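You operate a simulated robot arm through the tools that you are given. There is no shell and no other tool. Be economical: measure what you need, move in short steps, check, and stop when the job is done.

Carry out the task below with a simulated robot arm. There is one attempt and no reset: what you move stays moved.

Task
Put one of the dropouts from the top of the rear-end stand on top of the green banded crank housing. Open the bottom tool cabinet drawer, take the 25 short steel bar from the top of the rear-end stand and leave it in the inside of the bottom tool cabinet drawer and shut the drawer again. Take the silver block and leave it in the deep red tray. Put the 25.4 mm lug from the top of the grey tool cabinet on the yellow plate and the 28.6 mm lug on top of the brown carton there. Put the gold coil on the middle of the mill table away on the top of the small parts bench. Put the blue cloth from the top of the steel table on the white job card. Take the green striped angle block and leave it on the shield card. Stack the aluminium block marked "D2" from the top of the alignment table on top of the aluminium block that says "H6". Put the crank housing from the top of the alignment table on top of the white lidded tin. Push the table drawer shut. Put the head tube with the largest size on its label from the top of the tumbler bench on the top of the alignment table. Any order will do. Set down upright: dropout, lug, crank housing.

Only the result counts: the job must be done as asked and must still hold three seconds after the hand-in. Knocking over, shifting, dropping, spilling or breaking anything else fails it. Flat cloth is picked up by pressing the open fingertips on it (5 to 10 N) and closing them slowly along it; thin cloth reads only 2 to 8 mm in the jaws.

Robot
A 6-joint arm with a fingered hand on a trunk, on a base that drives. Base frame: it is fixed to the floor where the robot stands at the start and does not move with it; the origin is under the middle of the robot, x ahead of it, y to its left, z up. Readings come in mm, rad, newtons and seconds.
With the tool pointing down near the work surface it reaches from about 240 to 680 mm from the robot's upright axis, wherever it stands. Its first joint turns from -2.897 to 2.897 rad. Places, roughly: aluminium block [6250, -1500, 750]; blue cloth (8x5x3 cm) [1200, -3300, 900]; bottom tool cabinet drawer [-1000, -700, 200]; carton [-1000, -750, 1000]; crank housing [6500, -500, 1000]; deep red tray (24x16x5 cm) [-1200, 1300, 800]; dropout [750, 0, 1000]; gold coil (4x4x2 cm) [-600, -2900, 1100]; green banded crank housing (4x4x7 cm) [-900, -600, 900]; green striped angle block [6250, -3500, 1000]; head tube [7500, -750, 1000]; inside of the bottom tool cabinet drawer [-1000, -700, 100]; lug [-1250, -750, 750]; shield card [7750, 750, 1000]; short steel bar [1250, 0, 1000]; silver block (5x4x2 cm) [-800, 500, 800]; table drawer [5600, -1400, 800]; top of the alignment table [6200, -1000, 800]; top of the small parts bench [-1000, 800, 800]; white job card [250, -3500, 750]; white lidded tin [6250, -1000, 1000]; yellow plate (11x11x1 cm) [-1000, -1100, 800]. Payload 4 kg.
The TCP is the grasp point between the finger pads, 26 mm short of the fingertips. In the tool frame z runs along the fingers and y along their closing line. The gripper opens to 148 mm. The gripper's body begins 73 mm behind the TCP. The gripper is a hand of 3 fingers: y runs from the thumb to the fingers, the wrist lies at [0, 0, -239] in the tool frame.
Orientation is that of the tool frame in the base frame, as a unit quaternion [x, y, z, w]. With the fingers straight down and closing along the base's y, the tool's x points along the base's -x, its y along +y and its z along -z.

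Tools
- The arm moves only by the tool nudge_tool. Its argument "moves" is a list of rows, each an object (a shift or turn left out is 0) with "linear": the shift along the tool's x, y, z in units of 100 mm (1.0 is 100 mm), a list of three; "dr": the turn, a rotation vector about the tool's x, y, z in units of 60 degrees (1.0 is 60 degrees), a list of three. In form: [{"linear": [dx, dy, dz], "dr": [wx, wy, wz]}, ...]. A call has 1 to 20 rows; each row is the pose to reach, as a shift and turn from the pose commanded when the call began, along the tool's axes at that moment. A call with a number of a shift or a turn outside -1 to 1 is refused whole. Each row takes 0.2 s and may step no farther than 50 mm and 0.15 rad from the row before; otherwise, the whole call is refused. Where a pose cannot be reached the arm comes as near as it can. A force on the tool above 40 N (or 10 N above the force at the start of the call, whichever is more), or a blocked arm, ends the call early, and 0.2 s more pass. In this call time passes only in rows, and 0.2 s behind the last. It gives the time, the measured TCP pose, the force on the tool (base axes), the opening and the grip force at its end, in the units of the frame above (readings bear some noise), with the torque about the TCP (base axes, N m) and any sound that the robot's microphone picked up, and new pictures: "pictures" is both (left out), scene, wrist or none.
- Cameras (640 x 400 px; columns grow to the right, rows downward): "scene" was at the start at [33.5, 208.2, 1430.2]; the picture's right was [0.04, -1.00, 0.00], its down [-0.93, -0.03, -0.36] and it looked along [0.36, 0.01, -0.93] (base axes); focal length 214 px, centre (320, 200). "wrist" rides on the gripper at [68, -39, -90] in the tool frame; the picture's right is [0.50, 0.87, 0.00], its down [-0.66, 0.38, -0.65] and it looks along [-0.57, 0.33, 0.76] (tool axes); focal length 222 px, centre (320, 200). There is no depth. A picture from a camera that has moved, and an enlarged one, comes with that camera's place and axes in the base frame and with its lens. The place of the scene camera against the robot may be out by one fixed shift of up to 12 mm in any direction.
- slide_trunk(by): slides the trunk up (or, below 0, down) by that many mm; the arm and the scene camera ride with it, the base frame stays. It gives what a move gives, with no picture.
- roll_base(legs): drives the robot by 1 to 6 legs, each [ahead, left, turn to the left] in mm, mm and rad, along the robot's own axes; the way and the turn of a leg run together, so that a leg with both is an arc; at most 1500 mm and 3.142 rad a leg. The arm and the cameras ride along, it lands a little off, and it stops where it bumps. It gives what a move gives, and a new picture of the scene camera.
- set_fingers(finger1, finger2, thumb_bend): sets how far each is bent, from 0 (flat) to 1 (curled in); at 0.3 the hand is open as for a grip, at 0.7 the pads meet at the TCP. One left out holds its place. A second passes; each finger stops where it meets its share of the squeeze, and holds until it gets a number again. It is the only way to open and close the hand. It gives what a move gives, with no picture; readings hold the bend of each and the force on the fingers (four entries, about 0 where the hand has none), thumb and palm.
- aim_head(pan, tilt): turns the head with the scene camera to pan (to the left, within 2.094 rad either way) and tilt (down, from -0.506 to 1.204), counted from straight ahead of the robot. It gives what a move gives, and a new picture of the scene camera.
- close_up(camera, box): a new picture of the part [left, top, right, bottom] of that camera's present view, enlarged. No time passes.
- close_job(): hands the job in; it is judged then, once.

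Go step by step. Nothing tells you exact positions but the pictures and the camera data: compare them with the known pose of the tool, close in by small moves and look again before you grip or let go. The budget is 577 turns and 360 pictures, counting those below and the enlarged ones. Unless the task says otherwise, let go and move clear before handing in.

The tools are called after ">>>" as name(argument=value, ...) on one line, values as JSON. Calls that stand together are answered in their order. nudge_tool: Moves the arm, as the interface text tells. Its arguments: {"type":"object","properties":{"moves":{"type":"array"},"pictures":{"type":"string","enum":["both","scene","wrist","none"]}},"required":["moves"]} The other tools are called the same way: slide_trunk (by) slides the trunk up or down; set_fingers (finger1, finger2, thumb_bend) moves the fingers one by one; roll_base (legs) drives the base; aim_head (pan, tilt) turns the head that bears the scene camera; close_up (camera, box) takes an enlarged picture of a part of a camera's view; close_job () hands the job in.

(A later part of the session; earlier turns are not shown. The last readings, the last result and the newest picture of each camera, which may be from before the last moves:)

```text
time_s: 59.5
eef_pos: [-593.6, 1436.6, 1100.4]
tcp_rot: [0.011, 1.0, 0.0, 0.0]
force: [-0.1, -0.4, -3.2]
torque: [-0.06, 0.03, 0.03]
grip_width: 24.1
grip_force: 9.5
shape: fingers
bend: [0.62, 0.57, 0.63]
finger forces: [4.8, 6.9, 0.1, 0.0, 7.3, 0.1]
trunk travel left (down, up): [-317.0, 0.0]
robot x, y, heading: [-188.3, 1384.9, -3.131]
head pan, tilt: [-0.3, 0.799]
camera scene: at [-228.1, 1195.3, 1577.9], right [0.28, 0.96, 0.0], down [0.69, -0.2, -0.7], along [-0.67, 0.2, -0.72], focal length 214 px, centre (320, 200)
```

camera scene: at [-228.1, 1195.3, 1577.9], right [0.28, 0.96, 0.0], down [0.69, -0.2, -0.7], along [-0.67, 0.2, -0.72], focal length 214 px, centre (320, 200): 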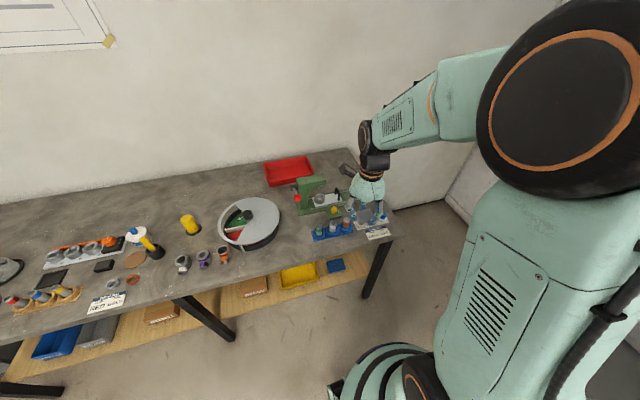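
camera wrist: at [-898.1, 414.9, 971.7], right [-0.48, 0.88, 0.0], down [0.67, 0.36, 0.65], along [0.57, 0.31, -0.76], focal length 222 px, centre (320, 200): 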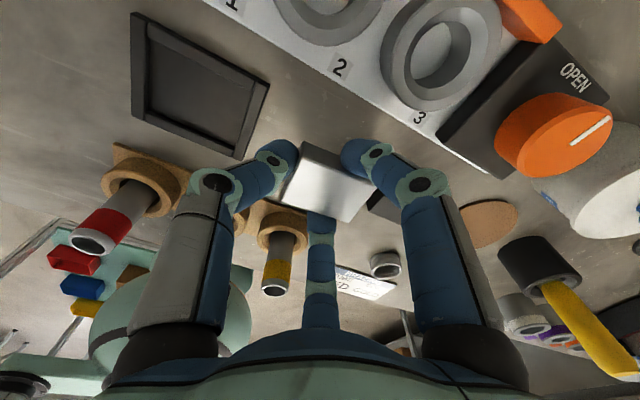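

The tray is near (-1208, 1300), best reached from the bench's end (y≈1710). I'll drive around and face -y.

>>> roll_base(legs=[[0, -565, 0], [0, 0, 1.571]])

>>> aim_head(pan=-0.8, tilt=0.8)

```text
time_s: 68.7
eef_pos: [-252.3, 1533.7, 1101.3]
tcp_rot: [-0.69, 0.724, 0.001, 0.0]
force: [-0.7, 0.4, -3.2]
torque: [-0.04, -0.02, -0.02]
grip_width: 23.9
grip_force: 9.1
shape: fingers
bend: [0.62, 0.57, 0.63]
finger forces: [4.9, 6.6, 0.0, 0.1, 7.1, 0.0]
trunk travel left (down, up): [-317.0, 0.0]
robot x, y, heading: [-195.4, 1939.0, -1.584]
head pan, tilt: [-0.3, 0.799]
camera scene: at [-6.3, 1888.0, 1577.9], right [-0.95, 0.3, 0.0], down [0.22, 0.68, -0.7], along [-0.21, -0.66, -0.72], focal length 214 px, centre (320, 200)
```

scene: 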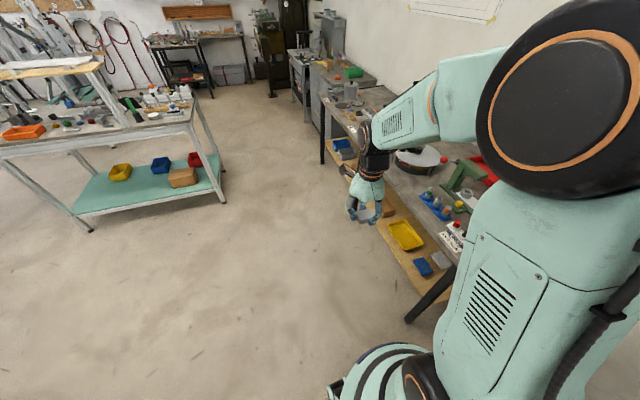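

```text
time_s: 69.6
eef_pos: [-254.6, 1533.9, 1101.8]
tcp_rot: [-0.69, 0.724, 0.0, 0.0]
force: [0.3, -0.7, -2.3]
torque: [0.0, -0.05, -0.03]
grip_width: 23.8
grip_force: 8.9
shape: fingers
bend: [0.62, 0.57, 0.63]
finger forces: [4.8, 6.6, 0.0, 0.1, 7.1, 0.0]
trunk travel left (down, up): [-317.0, 0.0]
robot x, y, heading: [-195.6, 1937.3, -1.576]
head pan, tilt: [-0.799, 0.799]
camera scene: at [-40.0, 1909.0, 1577.9], right [-0.69, 0.72, 0.0], down [0.52, 0.5, -0.7], along [-0.5, -0.48, -0.72], focal length 214 px, centre (320, 200)
```

scene: 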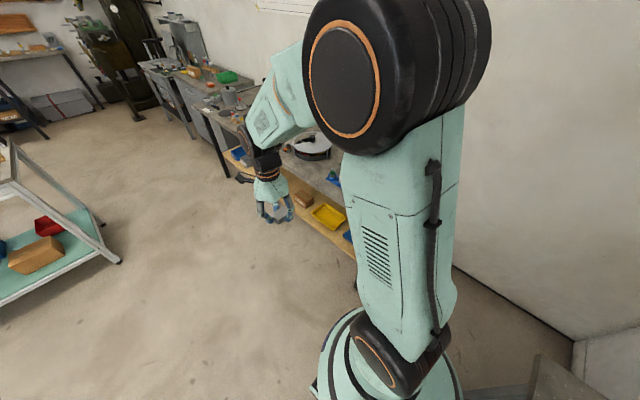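

>>> roll_base(legs=[[0, -880, 0]])

>>> aim_head(pan=-0.1, tilt=1.0)

```text
time_s: 77.6
eef_pos: [-1123.4, 1536.9, 1101.4]
tcp_rot: [-0.693, 0.721, 0.0, 0.0]
force: [0.4, 0.0, -1.8]
torque: [-0.03, -0.02, 0.0]
grip_width: 23.6
grip_force: 9.8
shape: fingers
bend: [0.62, 0.57, 0.63]
finger forces: [5.2, 6.6, 0.1, 0.1, 6.9, 0.0]
trunk travel left (down, up): [-317.0, 0.0]
robot x, y, heading: [-1069.0, 1941.1, -1.569]
head pan, tilt: [-0.799, 0.799]
camera scene: at [-913.4, 1914.7, 1577.9], right [-0.7, 0.72, 0.0], down [0.51, 0.5, -0.7], along [-0.5, -0.49, -0.72], focal length 214 px, centre (320, 200)
```

scene: 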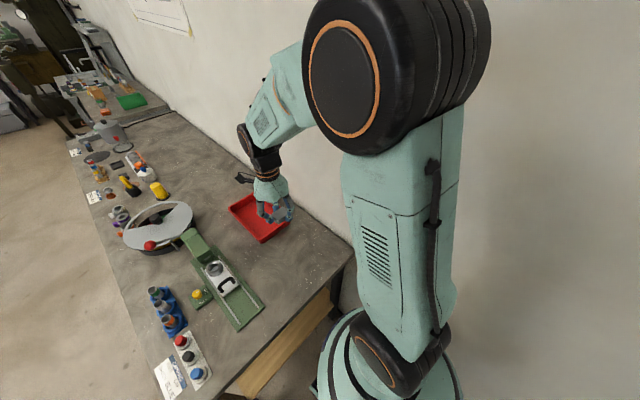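

```text
time_s: 78.7
eef_pos: [-1122.4, 1537.7, 1101.9]
tcp_rot: [-0.693, 0.721, 0.0, 0.0]
force: [-0.2, -0.1, -2.0]
torque: [0.02, -0.05, -0.01]
grip_width: 23.6
grip_force: 9.6
shape: fingers
bend: [0.62, 0.57, 0.63]
finger forces: [5.2, 6.6, 0.0, 0.0, 6.9, 0.0]
trunk travel left (down, up): [-317.0, 0.0]
robot x, y, heading: [-1065.9, 1942.1, -1.567]
head pan, tilt: [-0.099, 1.0]
camera scene: at [-862.6, 1901.6, 1562.8], right [-0.99, 0.1, 0.0], down [0.09, 0.84, -0.54], along [-0.05, -0.54, -0.84], focal length 214 px, centre (320, 200)
```

scene: 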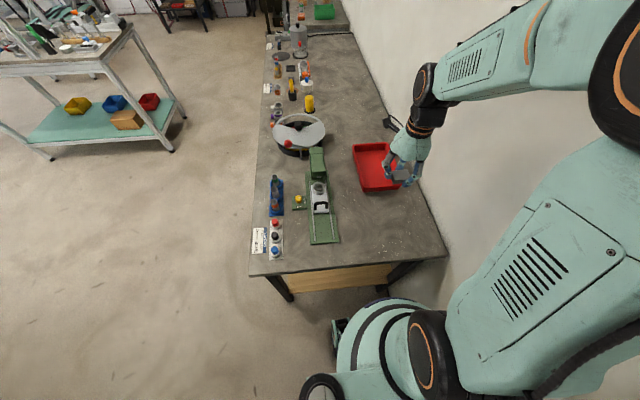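

>>> nudge_tool(moves=[{"linear": [0.45, 0.15, 0]}, {"linear": [0.9, 0.3, 0]}, {"linear": [1.0, 0.65, 0]}], pictures="none")

>>> nudge_tool(moves=[{"linear": [0.48, 0, 0]}, {"linear": [0.96, 0, 0.1]}, {"linear": [1.0, 0, 0.55]}, {"linear": [1.0, 0, 0.9]}], pictures="both")

```text
time_s: 79.5
eef_pos: [-1192.0, 1441.0, 1101.9]
tcp_rot: [-0.693, 0.721, 0.0, 0.0]
force: [-0.3, 0.1, -2.8]
torque: [-0.02, -0.05, -0.02]
grip_width: 22.9
grip_force: 9.0
shape: fingers
bend: [0.62, 0.57, 0.64]
finger forces: [5.1, 6.8, 0.0, 0.0, 7.0, 0.0]
trunk travel left (down, up): [-317.0, 0.0]
robot x, y, heading: [-1066.7, 1942.6, -1.569]
head pan, tilt: [-0.099, 1.0]
```

```text
time_s: 80.5
eef_pos: [-1197.2, 1338.0, 1010.5]
tcp_rot: [-0.693, 0.721, 0.0, -0.001]
force: [0.0, -0.6, -2.5]
torque: [-0.02, -0.03, 0.01]
grip_width: 22.6
grip_force: 9.2
shape: fingers
bend: [0.62, 0.57, 0.64]
finger forces: [5.0, 6.4, 0.0, 0.0, 6.4, 0.0]
trunk travel left (down, up): [-317.0, 0.0]
robot x, y, heading: [-1068.2, 1943.4, -1.569]
head pan, tilt: [-0.099, 1.0]
camera scene: at [-862.7, 1900.9, 1562.8], right [-0.99, 0.1, 0.0], down [0.08, 0.84, -0.54], along [-0.05, -0.54, -0.84], focal length 214 px, centre (320, 200)
camera wrist: at [-1159.9, 1270.0, 1099.7], right [-0.88, -0.47, 0.0], down [-0.35, 0.67, 0.65], along [-0.31, 0.58, -0.76], focal length 222 px, centre (320, 200)
```

scene: 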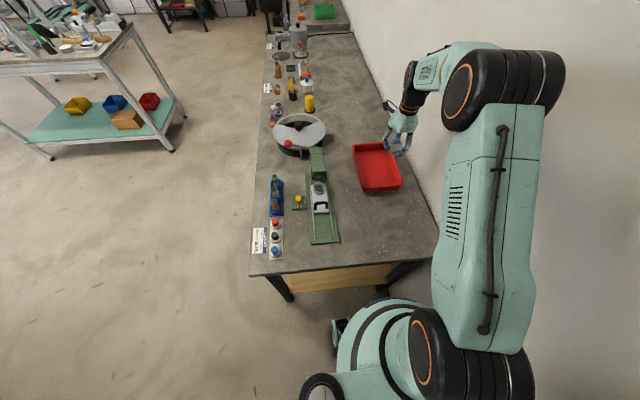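
wrist: 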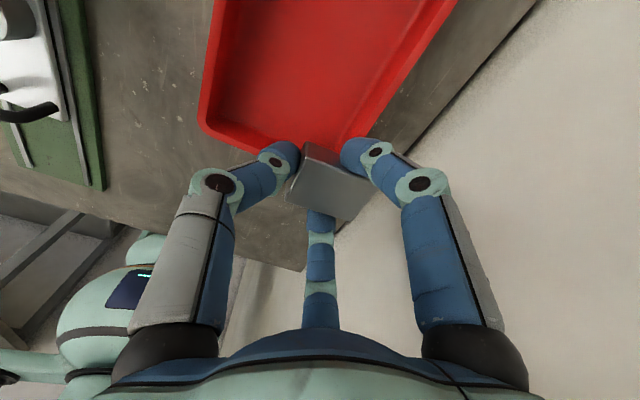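

>>> nudge_tool(moves=[{"linear": [0.07, -0.11, 0.4]}, {"linear": [0.13, -0.22, 0.8]}, {"linear": [0.13, -0.22, 1.0]}], pictures="wrist")

```text
time_s: 81.3
eef_pos: [-1175.1, 1327.0, 909.8]
tcp_rot: [-0.693, 0.72, 0.0, 0.0]
force: [0.7, -0.6, -3.0]
torque: [0.02, 0.0, 0.02]
grip_width: 22.7
grip_force: 8.8
shape: fingers
bend: [0.62, 0.57, 0.64]
finger forces: [4.9, 6.6, 0.0, 0.0, 6.4, 0.1]
trunk travel left (down, up): [-317.0, 0.0]
robot x, y, heading: [-1068.3, 1944.0, -1.578]
head pan, tilt: [-0.099, 1.0]
camera wrist: at [-1138.4, 1258.2, 999.2], right [-0.88, -0.47, 0.0], down [-0.35, 0.67, 0.65], along [-0.31, 0.58, -0.76], focal length 222 px, centre (320, 200)
```

wrist: 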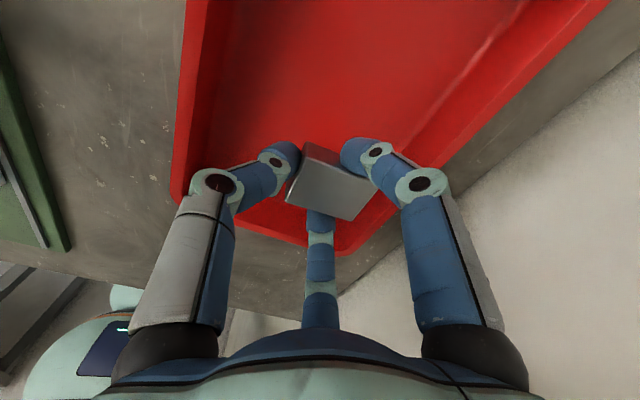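

>>> nudge_tool(moves=[{"linear": [0, 0, 0.25]}, {"linear": [0, 0, 0.42]}, {"linear": [0, 0, 0.47]}], pictures="none")

>>> nudge_tool(moves=[{"linear": [0, 0, 0.03]}, {"linear": [0, 0, 0.06]}], pictures="none")

```text
time_s: 82.1
eef_pos: [-1174.9, 1326.3, 863.4]
tcp_rot: [-0.693, 0.721, 0.001, 0.0]
force: [-0.6, -0.6, -2.3]
torque: [-0.01, -0.01, 0.0]
grip_width: 22.8
grip_force: 9.5
shape: fingers
bend: [0.62, 0.57, 0.64]
finger forces: [5.0, 6.4, 0.1, 0.0, 6.2, 0.0]
trunk travel left (down, up): [-317.0, 0.0]
robot x, y, heading: [-1067.6, 1945.6, -1.572]
head pan, tilt: [-0.099, 1.0]
```

```text
time_s: 82.7
eef_pos: [-1175.9, 1326.6, 858.1]
tcp_rot: [-0.693, 0.721, -0.001, 0.0]
force: [-0.1, 0.0, -0.5]
torque: [-0.03, 0.01, -0.01]
grip_width: 22.9
grip_force: 8.9
shape: fingers
bend: [0.62, 0.57, 0.64]
finger forces: [4.9, 6.7, 0.0, 0.0, 6.3, 0.1]
trunk travel left (down, up): [-317.0, 0.0]
robot x, y, heading: [-1067.5, 1943.4, -1.575]
head pan, tilt: [-0.099, 1.0]
```

Contact has begun (weight taken by the tray floor). Release and rise.

>>> nudge_tool(moves=[{"linear": [0, 0, 0.01]}], pictures="none")

>>> set_fingers(finger1=0.5, finger2=0.5, thumb_bend=0.5)

>>> nudge_tool(moves=[{"linear": [0, 0, -0.2]}, {"linear": [0, 0, -0.6]}, {"linear": [0, 0, -1.0]}], pictures="wrist")

```text
time_s: 83.1
eef_pos: [-1173.8, 1326.3, 857.3]
tcp_rot: [-0.693, 0.721, 0.0, 0.0]
force: [-0.4, 0.7, 0.2]
torque: [0.02, 0.11, 0.0]
grip_width: 22.9
grip_force: 9.5
shape: fingers
bend: [0.62, 0.57, 0.64]
finger forces: [5.4, 7.0, 0.0, 0.1, 6.4, 0.1]
trunk travel left (down, up): [-317.0, 0.0]
robot x, y, heading: [-1067.7, 1944.3, -1.573]
head pan, tilt: [-0.099, 1.0]
```

```text
time_s: 84.1
eef_pos: [-1175.8, 1325.6, 857.3]
tcp_rot: [-0.693, 0.721, -0.001, -0.001]
force: [-0.1, -0.6, 3.2]
torque: [0.02, 0.04, 0.06]
grip_width: 61.9
grip_force: 1.8
shape: fingers
bend: [0.5, 0.51, 0.5]
finger forces: [0.7, 2.5, 0.0, 0.0, 0.0, 0.0]
trunk travel left (down, up): [-317.0, 0.0]
robot x, y, heading: [-1069.4, 1938.7, -1.572]
head pan, tilt: [-0.099, 1.0]
```

```text
time_s: 84.9
eef_pos: [-1173.8, 1325.4, 959.7]
tcp_rot: [-0.693, 0.721, 0.0, 0.001]
force: [-1.1, 0.2, 0.2]
torque: [-0.04, -0.02, -0.02]
grip_width: 61.9
grip_force: 0.1
shape: fingers
bend: [0.5, 0.5, 0.5]
finger forces: [0.1, 0.1, 0.0, 0.0, 0.0, 0.0]
trunk travel left (down, up): [-317.0, 0.0]
robot x, y, heading: [-1067.8, 1940.7, -1.571]
head pan, tilt: [-0.099, 1.0]
camera wrist: at [-1135.6, 1257.1, 1048.7], right [-0.88, -0.47, 0.0], down [-0.35, 0.67, 0.65], along [-0.31, 0.58, -0.76], focal length 222 px, centre (320, 200)
```

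wrist: 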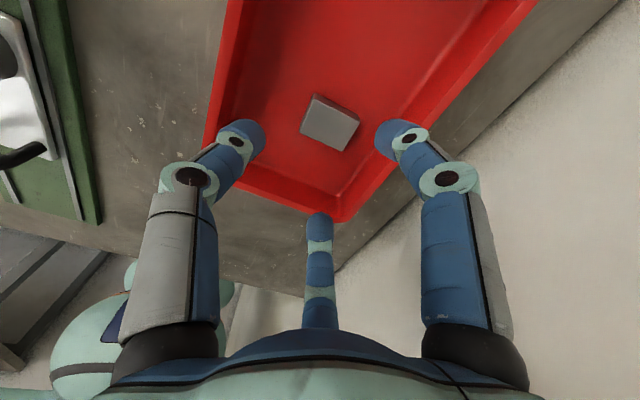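

Silver block is in the tray. Now raise, retract, and head for the rear-end stand's left side.

>>> nudge_tool(moves=[{"linear": [0, 0, -0.45]}, {"linear": [-0.3, 0, -0.8]}, {"linear": [-0.6, 0, -1.0]}, {"linear": [-1.0, 0, -1.0]}], pictures="none")

>>> roll_base(legs=[[0, 900, 0], [1150, 0, 0], [0, 850, 0]])

>>> aim_head(pan=0.2, tilt=0.9)

```text
time_s: 85.9
eef_pos: [-1171.5, 1427.8, 1060.0]
tcp_rot: [-0.693, 0.721, -0.001, 0.0]
force: [0.7, 0.6, -0.2]
torque: [-0.03, 0.01, 0.0]
grip_width: 61.6
grip_force: 0.0
shape: fingers
bend: [0.5, 0.5, 0.5]
finger forces: [0.1, 0.1, 0.0, 0.1, 0.1, 0.1]
trunk travel left (down, up): [-317.0, 0.0]
robot x, y, heading: [-1068.3, 1945.6, -1.572]
head pan, tilt: [-0.099, 1.0]
```

```text
time_s: 107.1
eef_pos: [596.8, 271.5, 1058.5]
tcp_rot: [-0.698, 0.716, 0.0, 0.0]
force: [0.5, -0.9, 0.2]
torque: [-0.02, 0.0, 0.01]
grip_width: 62.0
grip_force: 0.1
shape: fingers
bend: [0.5, 0.5, 0.5]
finger forces: [0.1, 0.1, 0.1, 0.0, 0.1, 0.1]
trunk travel left (down, up): [-317.0, 0.0]
robot x, y, heading: [692.1, 788.7, -1.557]
head pan, tilt: [-0.099, 1.0]
camera scene: at [900.4, 749.9, 1562.8], right [-1.0, 0.09, 0.0], down [0.07, 0.84, -0.54], along [-0.05, -0.54, -0.84], focal length 214 px, centre (320, 200)
```

scene: 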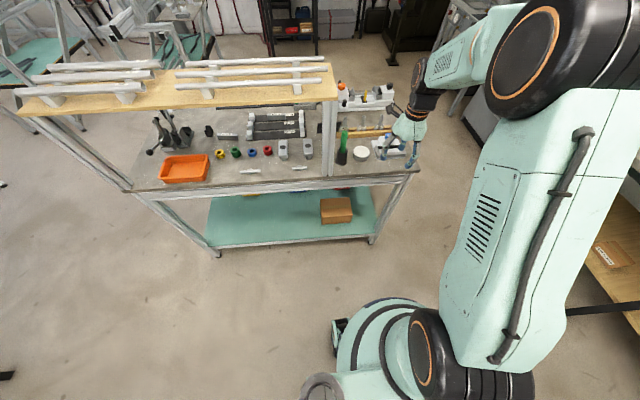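

```text
time_s: 107.9
eef_pos: [597.6, 270.1, 1059.6]
tcp_rot: [-0.698, 0.716, 0.0, 0.0]
force: [-0.5, -0.4, 0.4]
torque: [-0.01, 0.01, 0.02]
grip_width: 61.8
grip_force: 0.1
shape: fingers
bend: [0.5, 0.5, 0.5]
finger forces: [0.1, 0.0, 0.0, 0.1, 0.0, 0.1]
trunk travel left (down, up): [-317.0, 0.0]
robot x, y, heading: [697.1, 790.2, -1.557]
head pan, tilt: [0.201, 0.901]
camera scene: at [922.2, 745.5, 1570.0], right [-0.98, -0.21, 0.0], down [-0.16, 0.77, -0.62], along [0.13, -0.61, -0.78], focal length 214 px, centre (320, 200)
```

scene: 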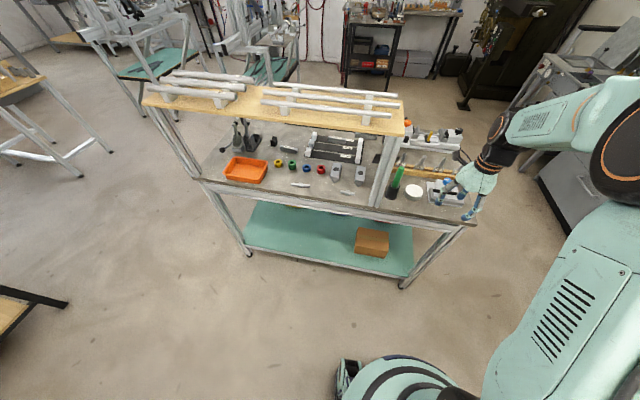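

>>> close_up(camera="scene", box=[190, 100, 350, 200])

>>> close_up(camera="scene", box=[330, 110, 490, 210])

```text
4.00 times, centred on (270, 150) of scene
camera zoom: at [922.2, 745.5, 1570.0], right [-0.98, -0.21, 0.0], down [-0.16, 0.77, -0.62], along [0.13, -0.61, -0.78], focal length 858 px, centre (520, 400)
```

zoom: 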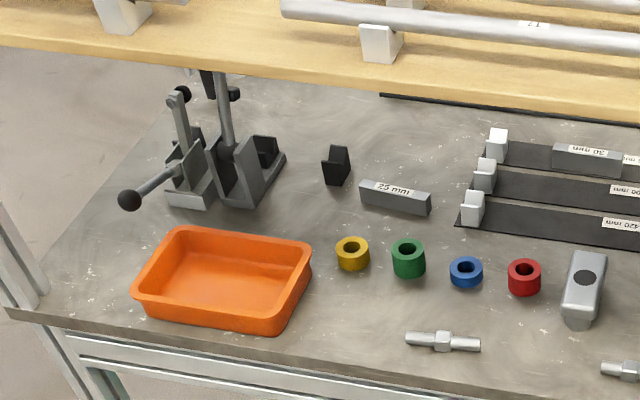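

```text
4.00 times, centred on (410, 160) of scene
camera zoom: at [922.2, 745.5, 1570.0], right [-0.98, -0.21, 0.0], down [-0.16, 0.77, -0.62], along [0.13, -0.61, -0.78], focal length 858 px, centre (-40, 360)
```

zoom: 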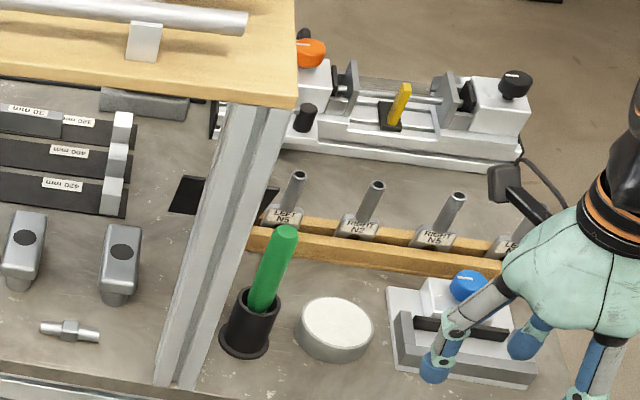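

The 25 mm bar and the dropouts sit behind the shelf, so reaching from the -y side is better. I'll drive around the stand.

>>> nudge_tool(moves=[{"linear": [-0.2, 0, -0.4]}, {"linear": [-0.4, 0, -0.8]}, {"linear": [-0.5, 0, -1.0]}], pictures="none")

>>> roll_base(legs=[[0, -770, 0], [1480, 0, 0], [0, 0, 3.14]])

>>> aim_head(pan=-0.8, tilt=0.7)

```text
time_s: 108.7
eef_pos: [595.2, 321.8, 1160.9]
tcp_rot: [-0.698, 0.716, 0.0, 0.0]
force: [-0.5, -0.4, 0.2]
torque: [0.0, 0.03, 0.01]
grip_width: 61.9
grip_force: 0.0
shape: fingers
bend: [0.5, 0.5, 0.5]
finger forces: [0.0, 0.1, 0.0, 0.0, 0.0, 0.1]
trunk travel left (down, up): [-317.0, 0.0]
robot x, y, heading: [695.8, 789.5, -1.562]
head pan, tilt: [0.201, 0.901]
```

```text
time_s: 130.2
eef_pos: [48.8, -229.7, 1160.3]
tcp_rot: [0.708, 0.706, 0.0, -0.001]
force: [0.5, -0.6, 0.3]
torque: [-0.02, 0.01, 0.0]
grip_width: 61.7
grip_force: 0.0
shape: fingers
bend: [0.5, 0.5, 0.5]
finger forces: [0.0, 0.0, 0.0, 0.1, 0.1, 0.0]
trunk travel left (down, up): [-317.0, 0.0]
robot x, y, heading: [-39.1, -699.4, 1.608]
head pan, tilt: [0.201, 0.901]
camera scene: at [-265.4, -670.4, 1570.0], right [0.97, 0.23, 0.0], down [0.18, -0.76, -0.62], along [-0.14, 0.6, -0.78], focal length 214 px, centre (320, 200)
```

scene: 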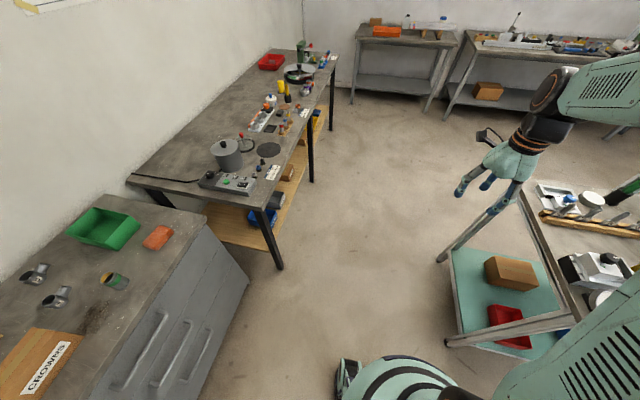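

```text
time_s: 131.4
eef_pos: [47.6, -230.3, 1161.2]
tcp_rot: [0.709, 0.706, 0.0, 0.0]
force: [-0.2, -0.1, 0.2]
torque: [-0.03, 0.02, -0.03]
grip_width: 61.6
grip_force: 0.0
shape: fingers
bend: [0.5, 0.5, 0.5]
finger forces: [0.0, 0.0, 0.0, 0.1, 0.0, 0.0]
trunk travel left (down, up): [-317.0, 0.0]
robot x, y, heading: [-43.5, -699.9, 1.605]
head pan, tilt: [-0.799, 0.7]
camera scene: at [-189.1, -682.5, 1586.2], right [0.72, -0.69, 0.0], down [-0.45, -0.47, -0.76], along [0.53, 0.55, -0.64], focal length 214 px, centre (320, 200)
```

scene: 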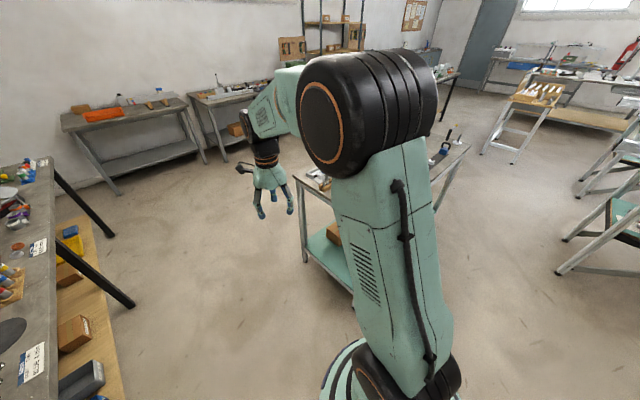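

>>> roll_base(legs=[[-60, -720, -0.036]])

>>> aim_head(pan=-0.15, tilt=0.9)

```text
time_s: 138.2
eef_pos: [791.6, -281.5, 1160.8]
tcp_rot: [0.72, 0.694, 0.0, 0.0]
force: [0.4, 0.1, -0.1]
torque: [0.0, -0.02, -0.02]
grip_width: 61.7
grip_force: 0.1
shape: fingers
bend: [0.5, 0.5, 0.5]
finger forces: [0.0, 0.0, 0.0, 0.0, 0.0, 0.0]
trunk travel left (down, up): [-317.0, 0.0]
robot x, y, heading: [682.9, -744.2, 1.562]
head pan, tilt: [-0.799, 0.7]
camera scene: at [538.0, -724.1, 1586.2], right [0.7, -0.72, 0.0], down [-0.46, -0.45, -0.76], along [0.55, 0.53, -0.64], focal length 214 px, centre (320, 200)
```

scene: 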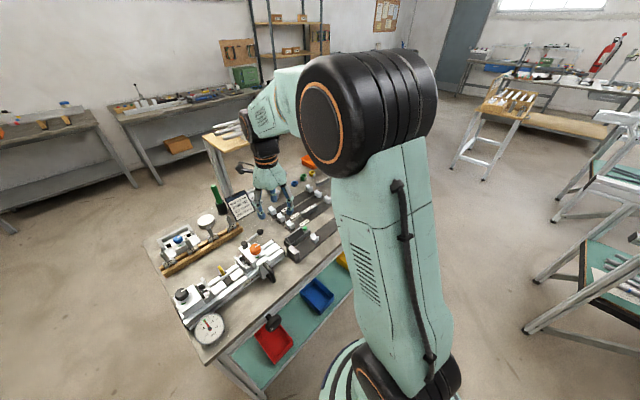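

```text
time_s: 139.2
eef_pos: [791.2, -281.3, 1161.0]
tcp_rot: [0.721, 0.693, 0.0, -0.001]
force: [0.4, 0.7, -0.4]
torque: [-0.01, 0.01, 0.0]
grip_width: 61.9
grip_force: 0.0
shape: fingers
bend: [0.5, 0.5, 0.5]
finger forces: [0.0, 0.0, 0.0, 0.1, 0.0, 0.0]
trunk travel left (down, up): [-317.0, 0.0]
robot x, y, heading: [685.3, -747.9, 1.569]
head pan, tilt: [-0.15, 0.901]
camera scene: at [488.4, -708.6, 1570.1], right [0.99, -0.15, 0.0], down [-0.12, -0.77, -0.62], along [0.09, 0.61, -0.78], focal length 214 px, centre (320, 200)
```

scene: 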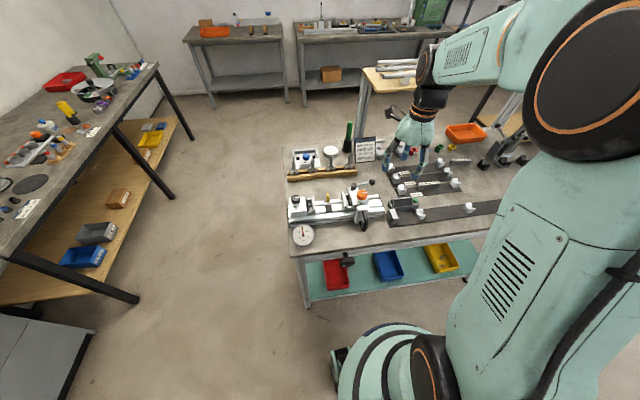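

>>> close_up(camera="scene", box=[270, 130, 430, 250])

>>> close_up(camera="scene", box=[370, 110, 530, 230])

```text
3.33 times, centred on (350, 190) of scene
camera zoom: at [488.4, -708.6, 1570.1], right [0.99, -0.15, 0.0], down [-0.12, -0.77, -0.62], along [0.09, 0.61, -0.78], focal length 715 px, centre (220, 233)
```

zoom: 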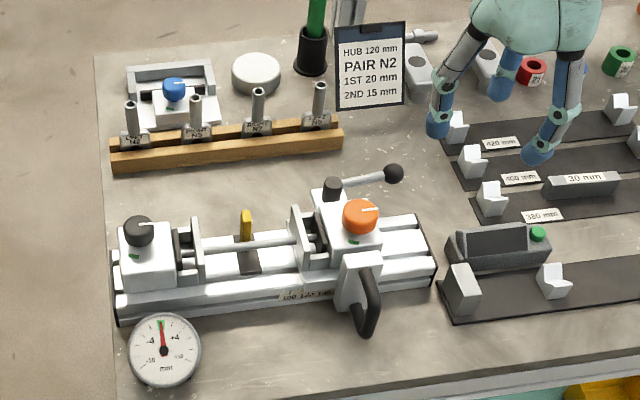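

```text
3.33 times, centred on (450, 170) of scene
camera zoom: at [488.4, -708.6, 1570.1], right [0.99, -0.15, 0.0], down [-0.12, -0.77, -0.62], along [0.09, 0.61, -0.78], focal length 715 px, centre (-113, 300)
```

zoom: 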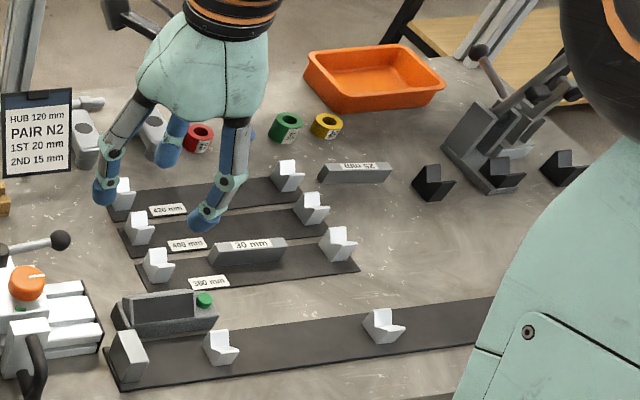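

Four dropouts stand in the wooden rack (x≈477…719, y≈-23). I'll take the leftmost by its stem; reposition the base.

>>> roll_base(legs=[[118, 312, 0]])

>>> nudge_tool(moves=[{"linear": [0.45, 0, 0]}, {"linear": [0.9, 0, 0.1]}, {"linear": [1.0, 0, 0.5]}], pictures="both")

```text
time_s: 142.5
eef_pos: [470.1, -162.7, 1160.2]
tcp_rot: [0.717, 0.697, 0.0, -0.001]
force: [0.0, -0.1, 0.0]
torque: [-0.01, -0.01, 0.03]
grip_width: 61.6
grip_force: 0.0
shape: fingers
bend: [0.5, 0.5, 0.5]
finger forces: [0.0, 0.0, 0.0, 0.1, 0.0, 0.0]
trunk travel left (down, up): [-317.0, 0.0]
robot x, y, heading: [369.2, -628.7, 1.58]
head pan, tilt: [-0.15, 0.901]
camera scene: at [171.9, -593.3, 1570.1], right [0.99, -0.14, 0.0], down [-0.11, -0.78, -0.62], along [0.09, 0.61, -0.78], focal length 214 px, centre (320, 200)
```

scene: 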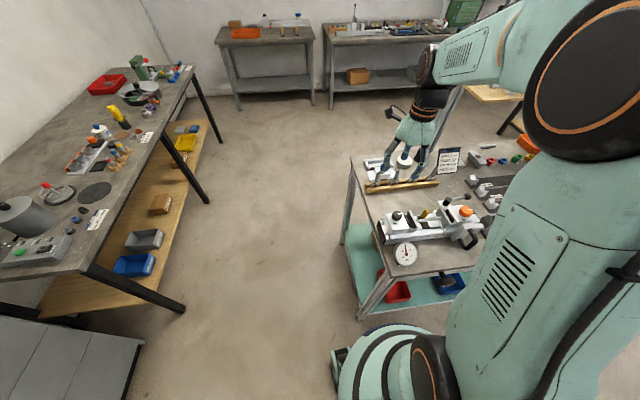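

```text
time_s: 143.3
eef_pos: [468.4, -64.3, 1113.1]
tcp_rot: [0.717, 0.698, 0.001, -0.001]
force: [-0.7, -0.4, 0.6]
torque: [-0.03, 0.05, 0.03]
grip_width: 62.2
grip_force: 0.0
shape: fingers
bend: [0.5, 0.5, 0.5]
finger forces: [0.0, 0.1, 0.0, 0.1, 0.0, 0.0]
trunk travel left (down, up): [-317.0, 0.0]
robot x, y, heading: [366.7, -631.5, 1.582]
head pan, tilt: [-0.15, 0.901]
camera scene: at [170.2, -594.9, 1570.0], right [0.99, -0.14, 0.0], down [-0.11, -0.78, -0.62], along [0.09, 0.62, -0.78], focal length 214 px, centre (320, 200)
camera wrist: at [432.9, 4.0, 1200.7], right [0.88, 0.48, 0.0], down [0.36, -0.67, 0.65], along [0.31, -0.57, -0.76], focal length 222 px, centre (320, 200)
```

scene: 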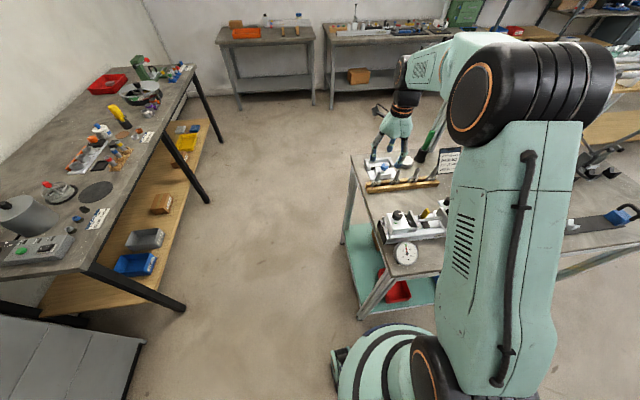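
wrist: 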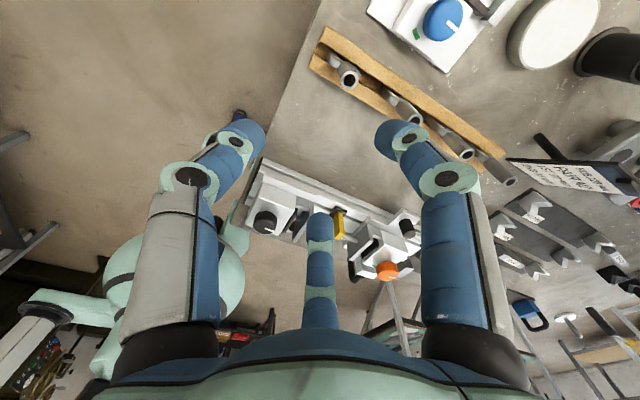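

>>> nudge_tool(moves=[{"linear": [0.38, 0.13, 0.1]}, {"linear": [0.38, 0.13, 0.5]}, {"linear": [0.38, 0.13, 0.8]}], pictures="wrist")

```text
time_s: 144.1
eef_pos: [482.5, -26.5, 1028.8]
tcp_rot: [0.716, 0.698, 0.0, 0.0]
force: [-0.1, -0.5, -0.6]
torque: [0.0, -0.01, 0.0]
grip_width: 61.7
grip_force: 0.0
shape: fingers
bend: [0.5, 0.5, 0.5]
finger forces: [0.0, 0.0, 0.1, 0.0, 0.0, 0.2]
trunk travel left (down, up): [-317.0, 0.0]
robot x, y, heading: [366.3, -629.8, 1.581]
head pan, tilt: [-0.15, 0.901]
camera wrist: at [445.4, 42.3, 1118.6], right [0.88, 0.48, 0.0], down [0.36, -0.66, 0.65], along [0.31, -0.57, -0.76], focal length 222 px, centre (320, 200)
```

wrist: 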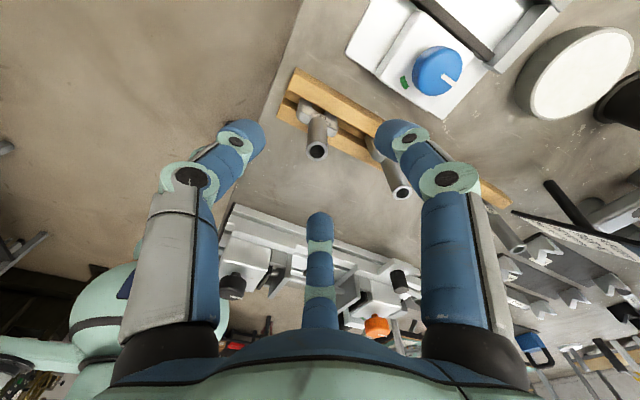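

>>> nudge_tool(moves=[{"linear": [0.015, -0.02, 0.35]}, {"linear": [0.015, -0.02, 0.68]}], pictures="wrist")

```text
time_s: 144.7
eef_pos: [479.6, -26.5, 960.9]
tcp_rot: [0.716, 0.698, -0.001, 0.001]
force: [-0.6, 1.2, 0.2]
torque: [0.0, -0.02, 0.01]
grip_width: 61.8
grip_force: 0.1
shape: fingers
bend: [0.5, 0.5, 0.5]
finger forces: [0.0, 0.1, 0.0, 0.0, 0.0, 0.1]
trunk travel left (down, up): [-317.0, 0.0]
robot x, y, heading: [368.9, -629.5, 1.584]
head pan, tilt: [-0.15, 0.901]
camera wrist: at [442.8, 42.7, 1051.0], right [0.88, 0.48, 0.0], down [0.36, -0.67, 0.65], along [0.31, -0.57, -0.76], focal length 222 px, centre (320, 200)
```

wrist: 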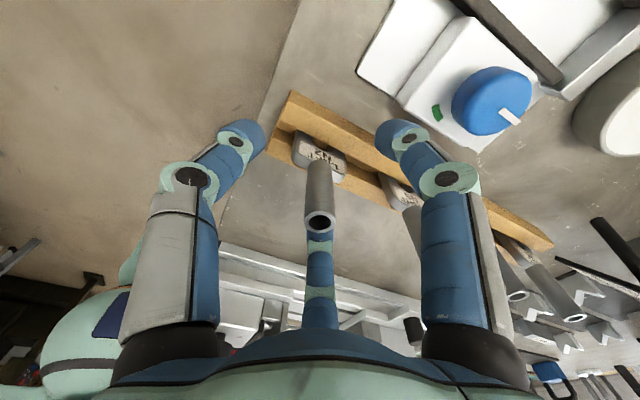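

>>> set_fingers(finger1=0.7, finger2=0.7, thumb_bend=0.7)

>>> nudge_tool(moves=[{"linear": [0, 0, -0.2]}, {"linear": [0, 0, -0.5]}, {"linear": [0, 0, -0.9]}], pictures="wrist")

```text
time_s: 145.7
eef_pos: [480.2, -25.1, 963.8]
tcp_rot: [0.716, 0.699, -0.001, -0.001]
force: [-0.1, 0.3, 1.1]
torque: [-0.01, 0.02, 0.0]
grip_width: 8.7
grip_force: 4.5
shape: fingers
bend: [0.66, 0.66, 0.68]
finger forces: [3.2, 3.4, 0.1, 0.0, 3.6, 0.0]
trunk travel left (down, up): [-317.0, 0.0]
robot x, y, heading: [368.0, -633.6, 1.58]
head pan, tilt: [-0.15, 0.901]
```

```text
time_s: 146.5
eef_pos: [482.2, -25.1, 1052.4]
tcp_rot: [0.715, 0.699, 0.0, 0.0]
force: [-0.4, -0.4, -0.6]
torque: [0.03, -0.01, -0.01]
grip_width: 9.0
grip_force: 5.2
shape: fingers
bend: [0.66, 0.66, 0.68]
finger forces: [3.3, 3.3, 0.0, 0.1, 3.7, 0.1]
trunk travel left (down, up): [-317.0, 0.0]
robot x, y, heading: [363.9, -626.5, 1.582]
head pan, tilt: [-0.15, 0.901]
camera wrist: at [445.1, 43.5, 1141.7], right [0.88, 0.48, 0.0], down [0.36, -0.66, 0.65], along [0.31, -0.57, -0.76], focal length 222 px, centre (320, 200)
```

wrist: 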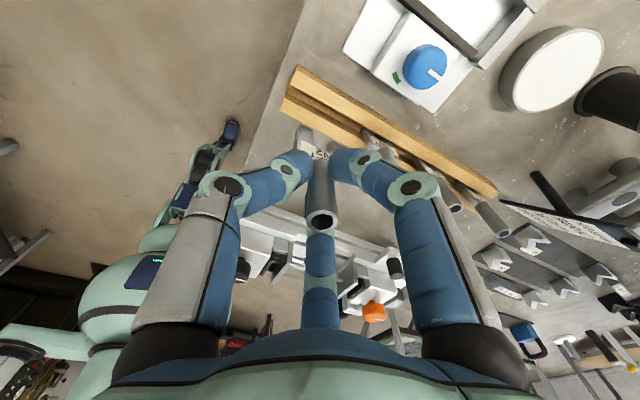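

Dropout grasped. Lift higher, retract, and drive to the grey cabinet facing -x.

>>> nudge_tool(moves=[{"linear": [-0.1, 0, -0.45]}, {"linear": [-0.4, 0, -0.8]}, {"linear": [-0.8, 0, -1.0]}, {"linear": [-1.0, 0, -1.0]}], pictures="none")

>>> roll_base(legs=[[-60, 420, 0], [0, 0, 1.56], [200, 0, 0]])

>>> aim_head(pan=0.0, tilt=0.8)

```text
time_s: 147.5
eef_pos: [479.3, -124.5, 1153.6]
tcp_rot: [0.716, 0.698, 0.0, 0.0]
force: [0.4, 0.0, -0.8]
torque: [0.0, -0.01, 0.03]
grip_width: 8.7
grip_force: 4.9
shape: fingers
bend: [0.66, 0.66, 0.68]
finger forces: [3.2, 3.3, 0.0, 0.0, 3.6, 0.0]
trunk travel left (down, up): [-317.0, 0.0]
robot x, y, heading: [368.8, -630.5, 1.582]
head pan, tilt: [-0.15, 0.901]
```

```text
time_s: 156.7
eef_pos: [-747.6, -554.3, 1151.5]
tcp_rot: [0.032, 0.999, 0.0, 0.0]
force: [-0.1, -0.5, -0.7]
torque: [0.0, -0.03, 0.0]
grip_width: 8.6
grip_force: 4.9
shape: fingers
bend: [0.66, 0.66, 0.68]
finger forces: [3.2, 3.0, 0.1, 0.0, 3.3, 0.1]
trunk travel left (down, up): [-317.0, 0.0]
robot x, y, heading: [-244.0, -686.7, 3.12]
head pan, tilt: [-0.15, 0.901]
camera scene: at [-292.6, -887.6, 1569.9], right [0.18, 0.98, 0.0], down [0.77, -0.14, -0.62], along [-0.61, 0.11, -0.78], focal length 214 px, centre (320, 200)
```

scene: 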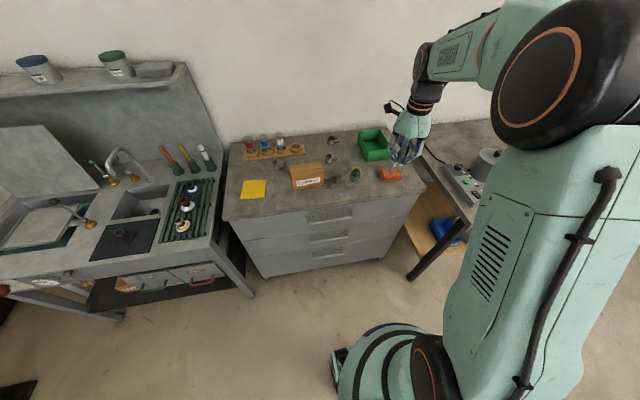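

```text
time_s: 157.4
eef_pos: [-749.1, -554.6, 1153.0]
tcp_rot: [0.032, 0.999, 0.001, 0.0]
force: [-0.3, -0.1, -0.4]
torque: [0.01, -0.03, -0.03]
grip_width: 8.9
grip_force: 5.2
shape: fingers
bend: [0.66, 0.66, 0.68]
finger forces: [3.2, 3.2, 0.0, 0.0, 3.3, 0.0]
trunk travel left (down, up): [-317.0, 0.0]
robot x, y, heading: [-245.0, -685.2, 3.111]
head pan, tilt: [0.0, 0.799]
camera scene: at [-298.7, -898.6, 1577.9], right [0.03, 1.0, 0.0], down [0.72, -0.02, -0.7], along [-0.7, 0.02, -0.72], focal length 214 px, centre (320, 200)
```

scene: 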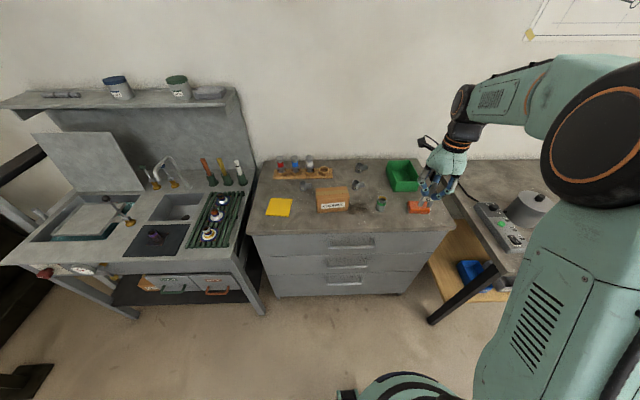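

>>> close_up(camera="scene", box=[250, 140, 470, 240])

```text
2.91 times, centred on (360, 190) of scene
camera zoom: at [-298.7, -898.6, 1577.9], right [0.03, 1.0, 0.0], down [0.72, -0.02, -0.7], along [-0.7, 0.02, -0.72], focal length 624 px, centre (204, 229)
```

zoom: 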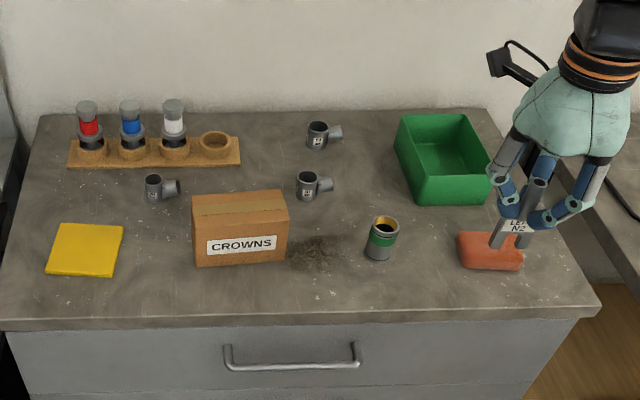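

>>> close_up(camera="scene", box=[370, 150, 470, 230])

```text
5.00 times, centred on (420, 190) of scene
camera zoom: at [-298.7, -898.6, 1577.9], right [0.03, 1.0, 0.0], down [0.72, -0.02, -0.7], along [-0.7, 0.02, -0.72], focal length 1072 px, centre (-180, 250)
```

zoom: 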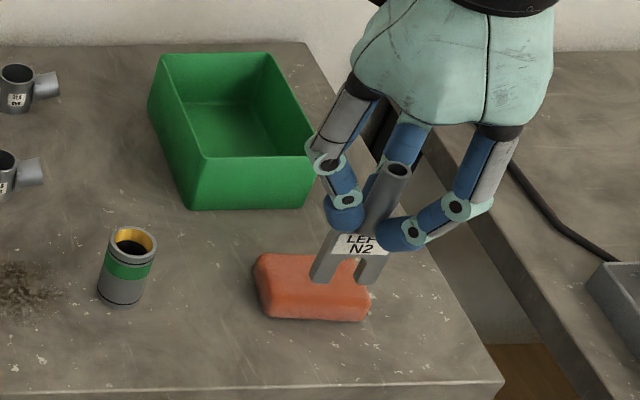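

The held dropout is a two-legged fork with a stem; the green-banded housing's rim is about (-956, -605, 907). Drive closer so the hand is above it.

>>> roll_base(legs=[[190, 50, 0]])

>>> nudge_tool(moves=[{"linear": [0, 0, 0.4]}, {"linear": [0, 0, 0.8]}], pictures="both")

```text
time_s: 158.9
eef_pos: [-934.7, -598.3, 1152.2]
tcp_rot: [0.034, 0.999, 0.0, 0.0]
force: [-0.6, -0.2, -0.7]
torque: [0.02, -0.01, 0.04]
grip_width: 8.3
grip_force: 4.5
shape: fingers
bend: [0.66, 0.66, 0.68]
finger forces: [3.2, 3.0, 0.0, 0.0, 3.6, 0.0]
trunk travel left (down, up): [-317.0, 0.0]
robot x, y, heading: [-437.2, -726.3, 3.115]
head pan, tilt: [0.0, 0.799]
camera scene: at [-485.9, -942.8, 1577.8], right [0.03, 1.0, 0.0], down [0.72, -0.02, -0.7], along [-0.7, 0.02, -0.72], focal length 214 px, centre (320, 200)
```

scene: 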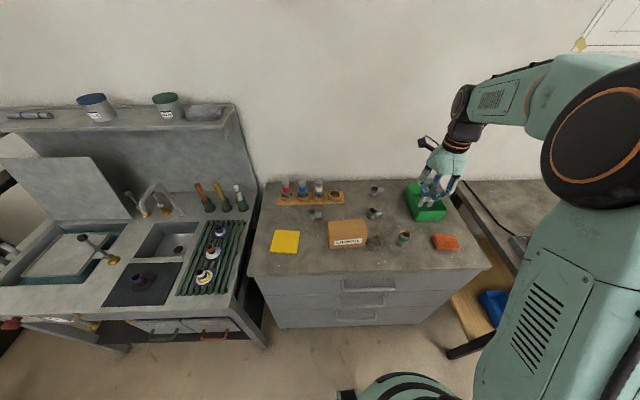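

```text
time_s: 159.5
eef_pos: [-937.0, -597.3, 1073.0]
tcp_rot: [0.034, 0.999, 0.0, -0.001]
force: [-0.2, 0.4, -0.9]
torque: [0.01, 0.0, 0.02]
grip_width: 8.5
grip_force: 5.3
shape: fingers
bend: [0.66, 0.66, 0.68]
finger forces: [3.2, 3.2, 0.0, 0.1, 3.3, 0.0]
trunk travel left (down, up): [-317.0, 0.0]
robot x, y, heading: [-434.5, -728.2, 3.115]
head pan, tilt: [0.0, 0.799]
camera scene: at [-486.3, -942.6, 1577.9], right [0.03, 1.0, 0.0], down [0.72, -0.02, -0.7], along [-0.7, 0.02, -0.72], focal length 214 px, centre (320, 200)
camera wrist: at [-1006.2, -630.5, 1162.0], right [-0.44, 0.9, 0.0], down [0.68, 0.33, 0.65], along [0.59, 0.29, -0.76], focal length 222 px, centre (320, 200)
```

scene: 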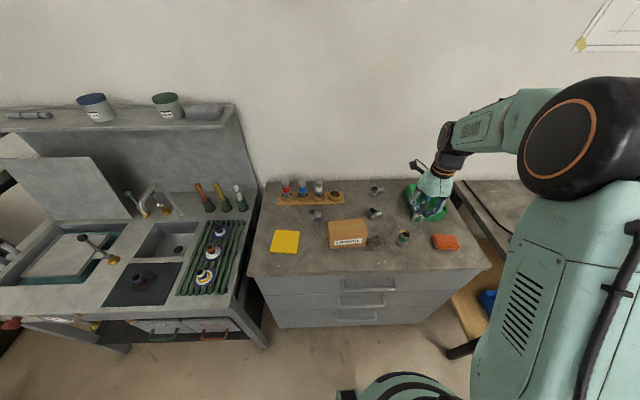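
wrist: 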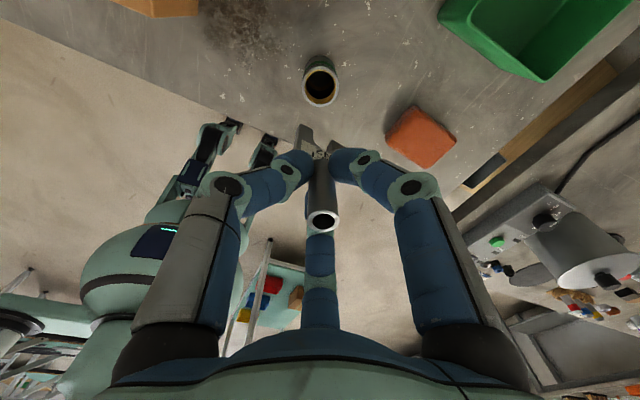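

>>> nudge_tool(moves=[{"linear": [0.14, -0.055, 0.2]}, {"linear": [0.14, -0.055, 0.5]}], pictures="wrist")

>>> close_up(camera="scene", box=[360, 160, 480, 260])

```text
time_s: 160.1
eef_pos: [-951.3, -602.0, 1023.0]
tcp_rot: [0.034, 0.999, 0.0, 0.0]
force: [0.5, 0.3, -0.9]
torque: [0.03, 0.02, -0.01]
grip_width: 8.7
grip_force: 4.9
shape: fingers
bend: [0.66, 0.66, 0.68]
finger forces: [3.1, 3.1, 0.0, 0.0, 3.3, 0.0]
trunk travel left (down, up): [-317.0, 0.0]
robot x, y, heading: [-428.7, -729.1, 3.111]
head pan, tilt: [0.0, 0.799]
camera wrist: at [-1020.4, -636.6, 1111.2], right [-0.44, 0.9, 0.0], down [0.68, 0.33, 0.65], along [0.59, 0.29, -0.76], focal length 222 px, centre (320, 200)
```

wrist: 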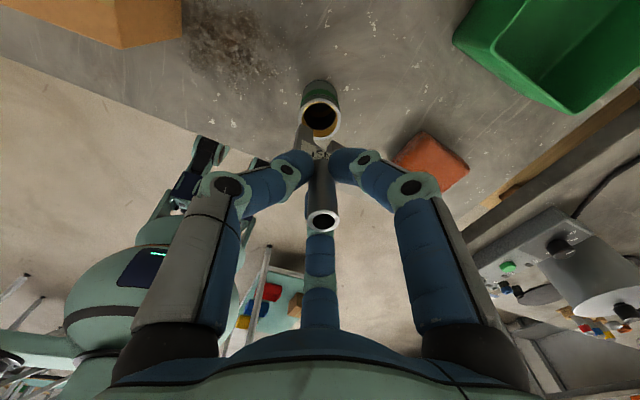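

```text
4.00 times, centred on (420, 210) of scene
camera zoom: at [-485.5, -942.4, 1578.0], right [0.03, 1.0, 0.0], down [0.72, -0.02, -0.7], along [-0.7, 0.02, -0.72], focal length 858 px, centre (-80, 160)
```

zoom: 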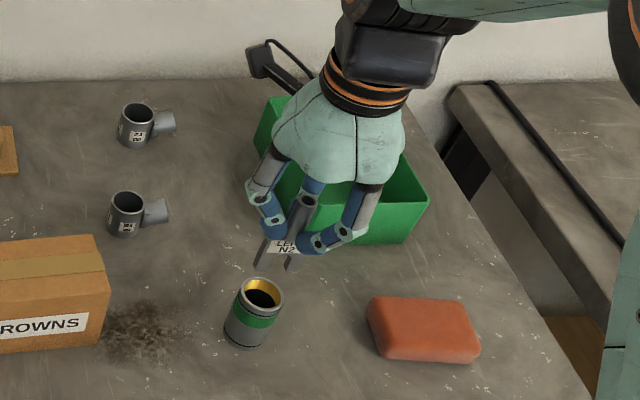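

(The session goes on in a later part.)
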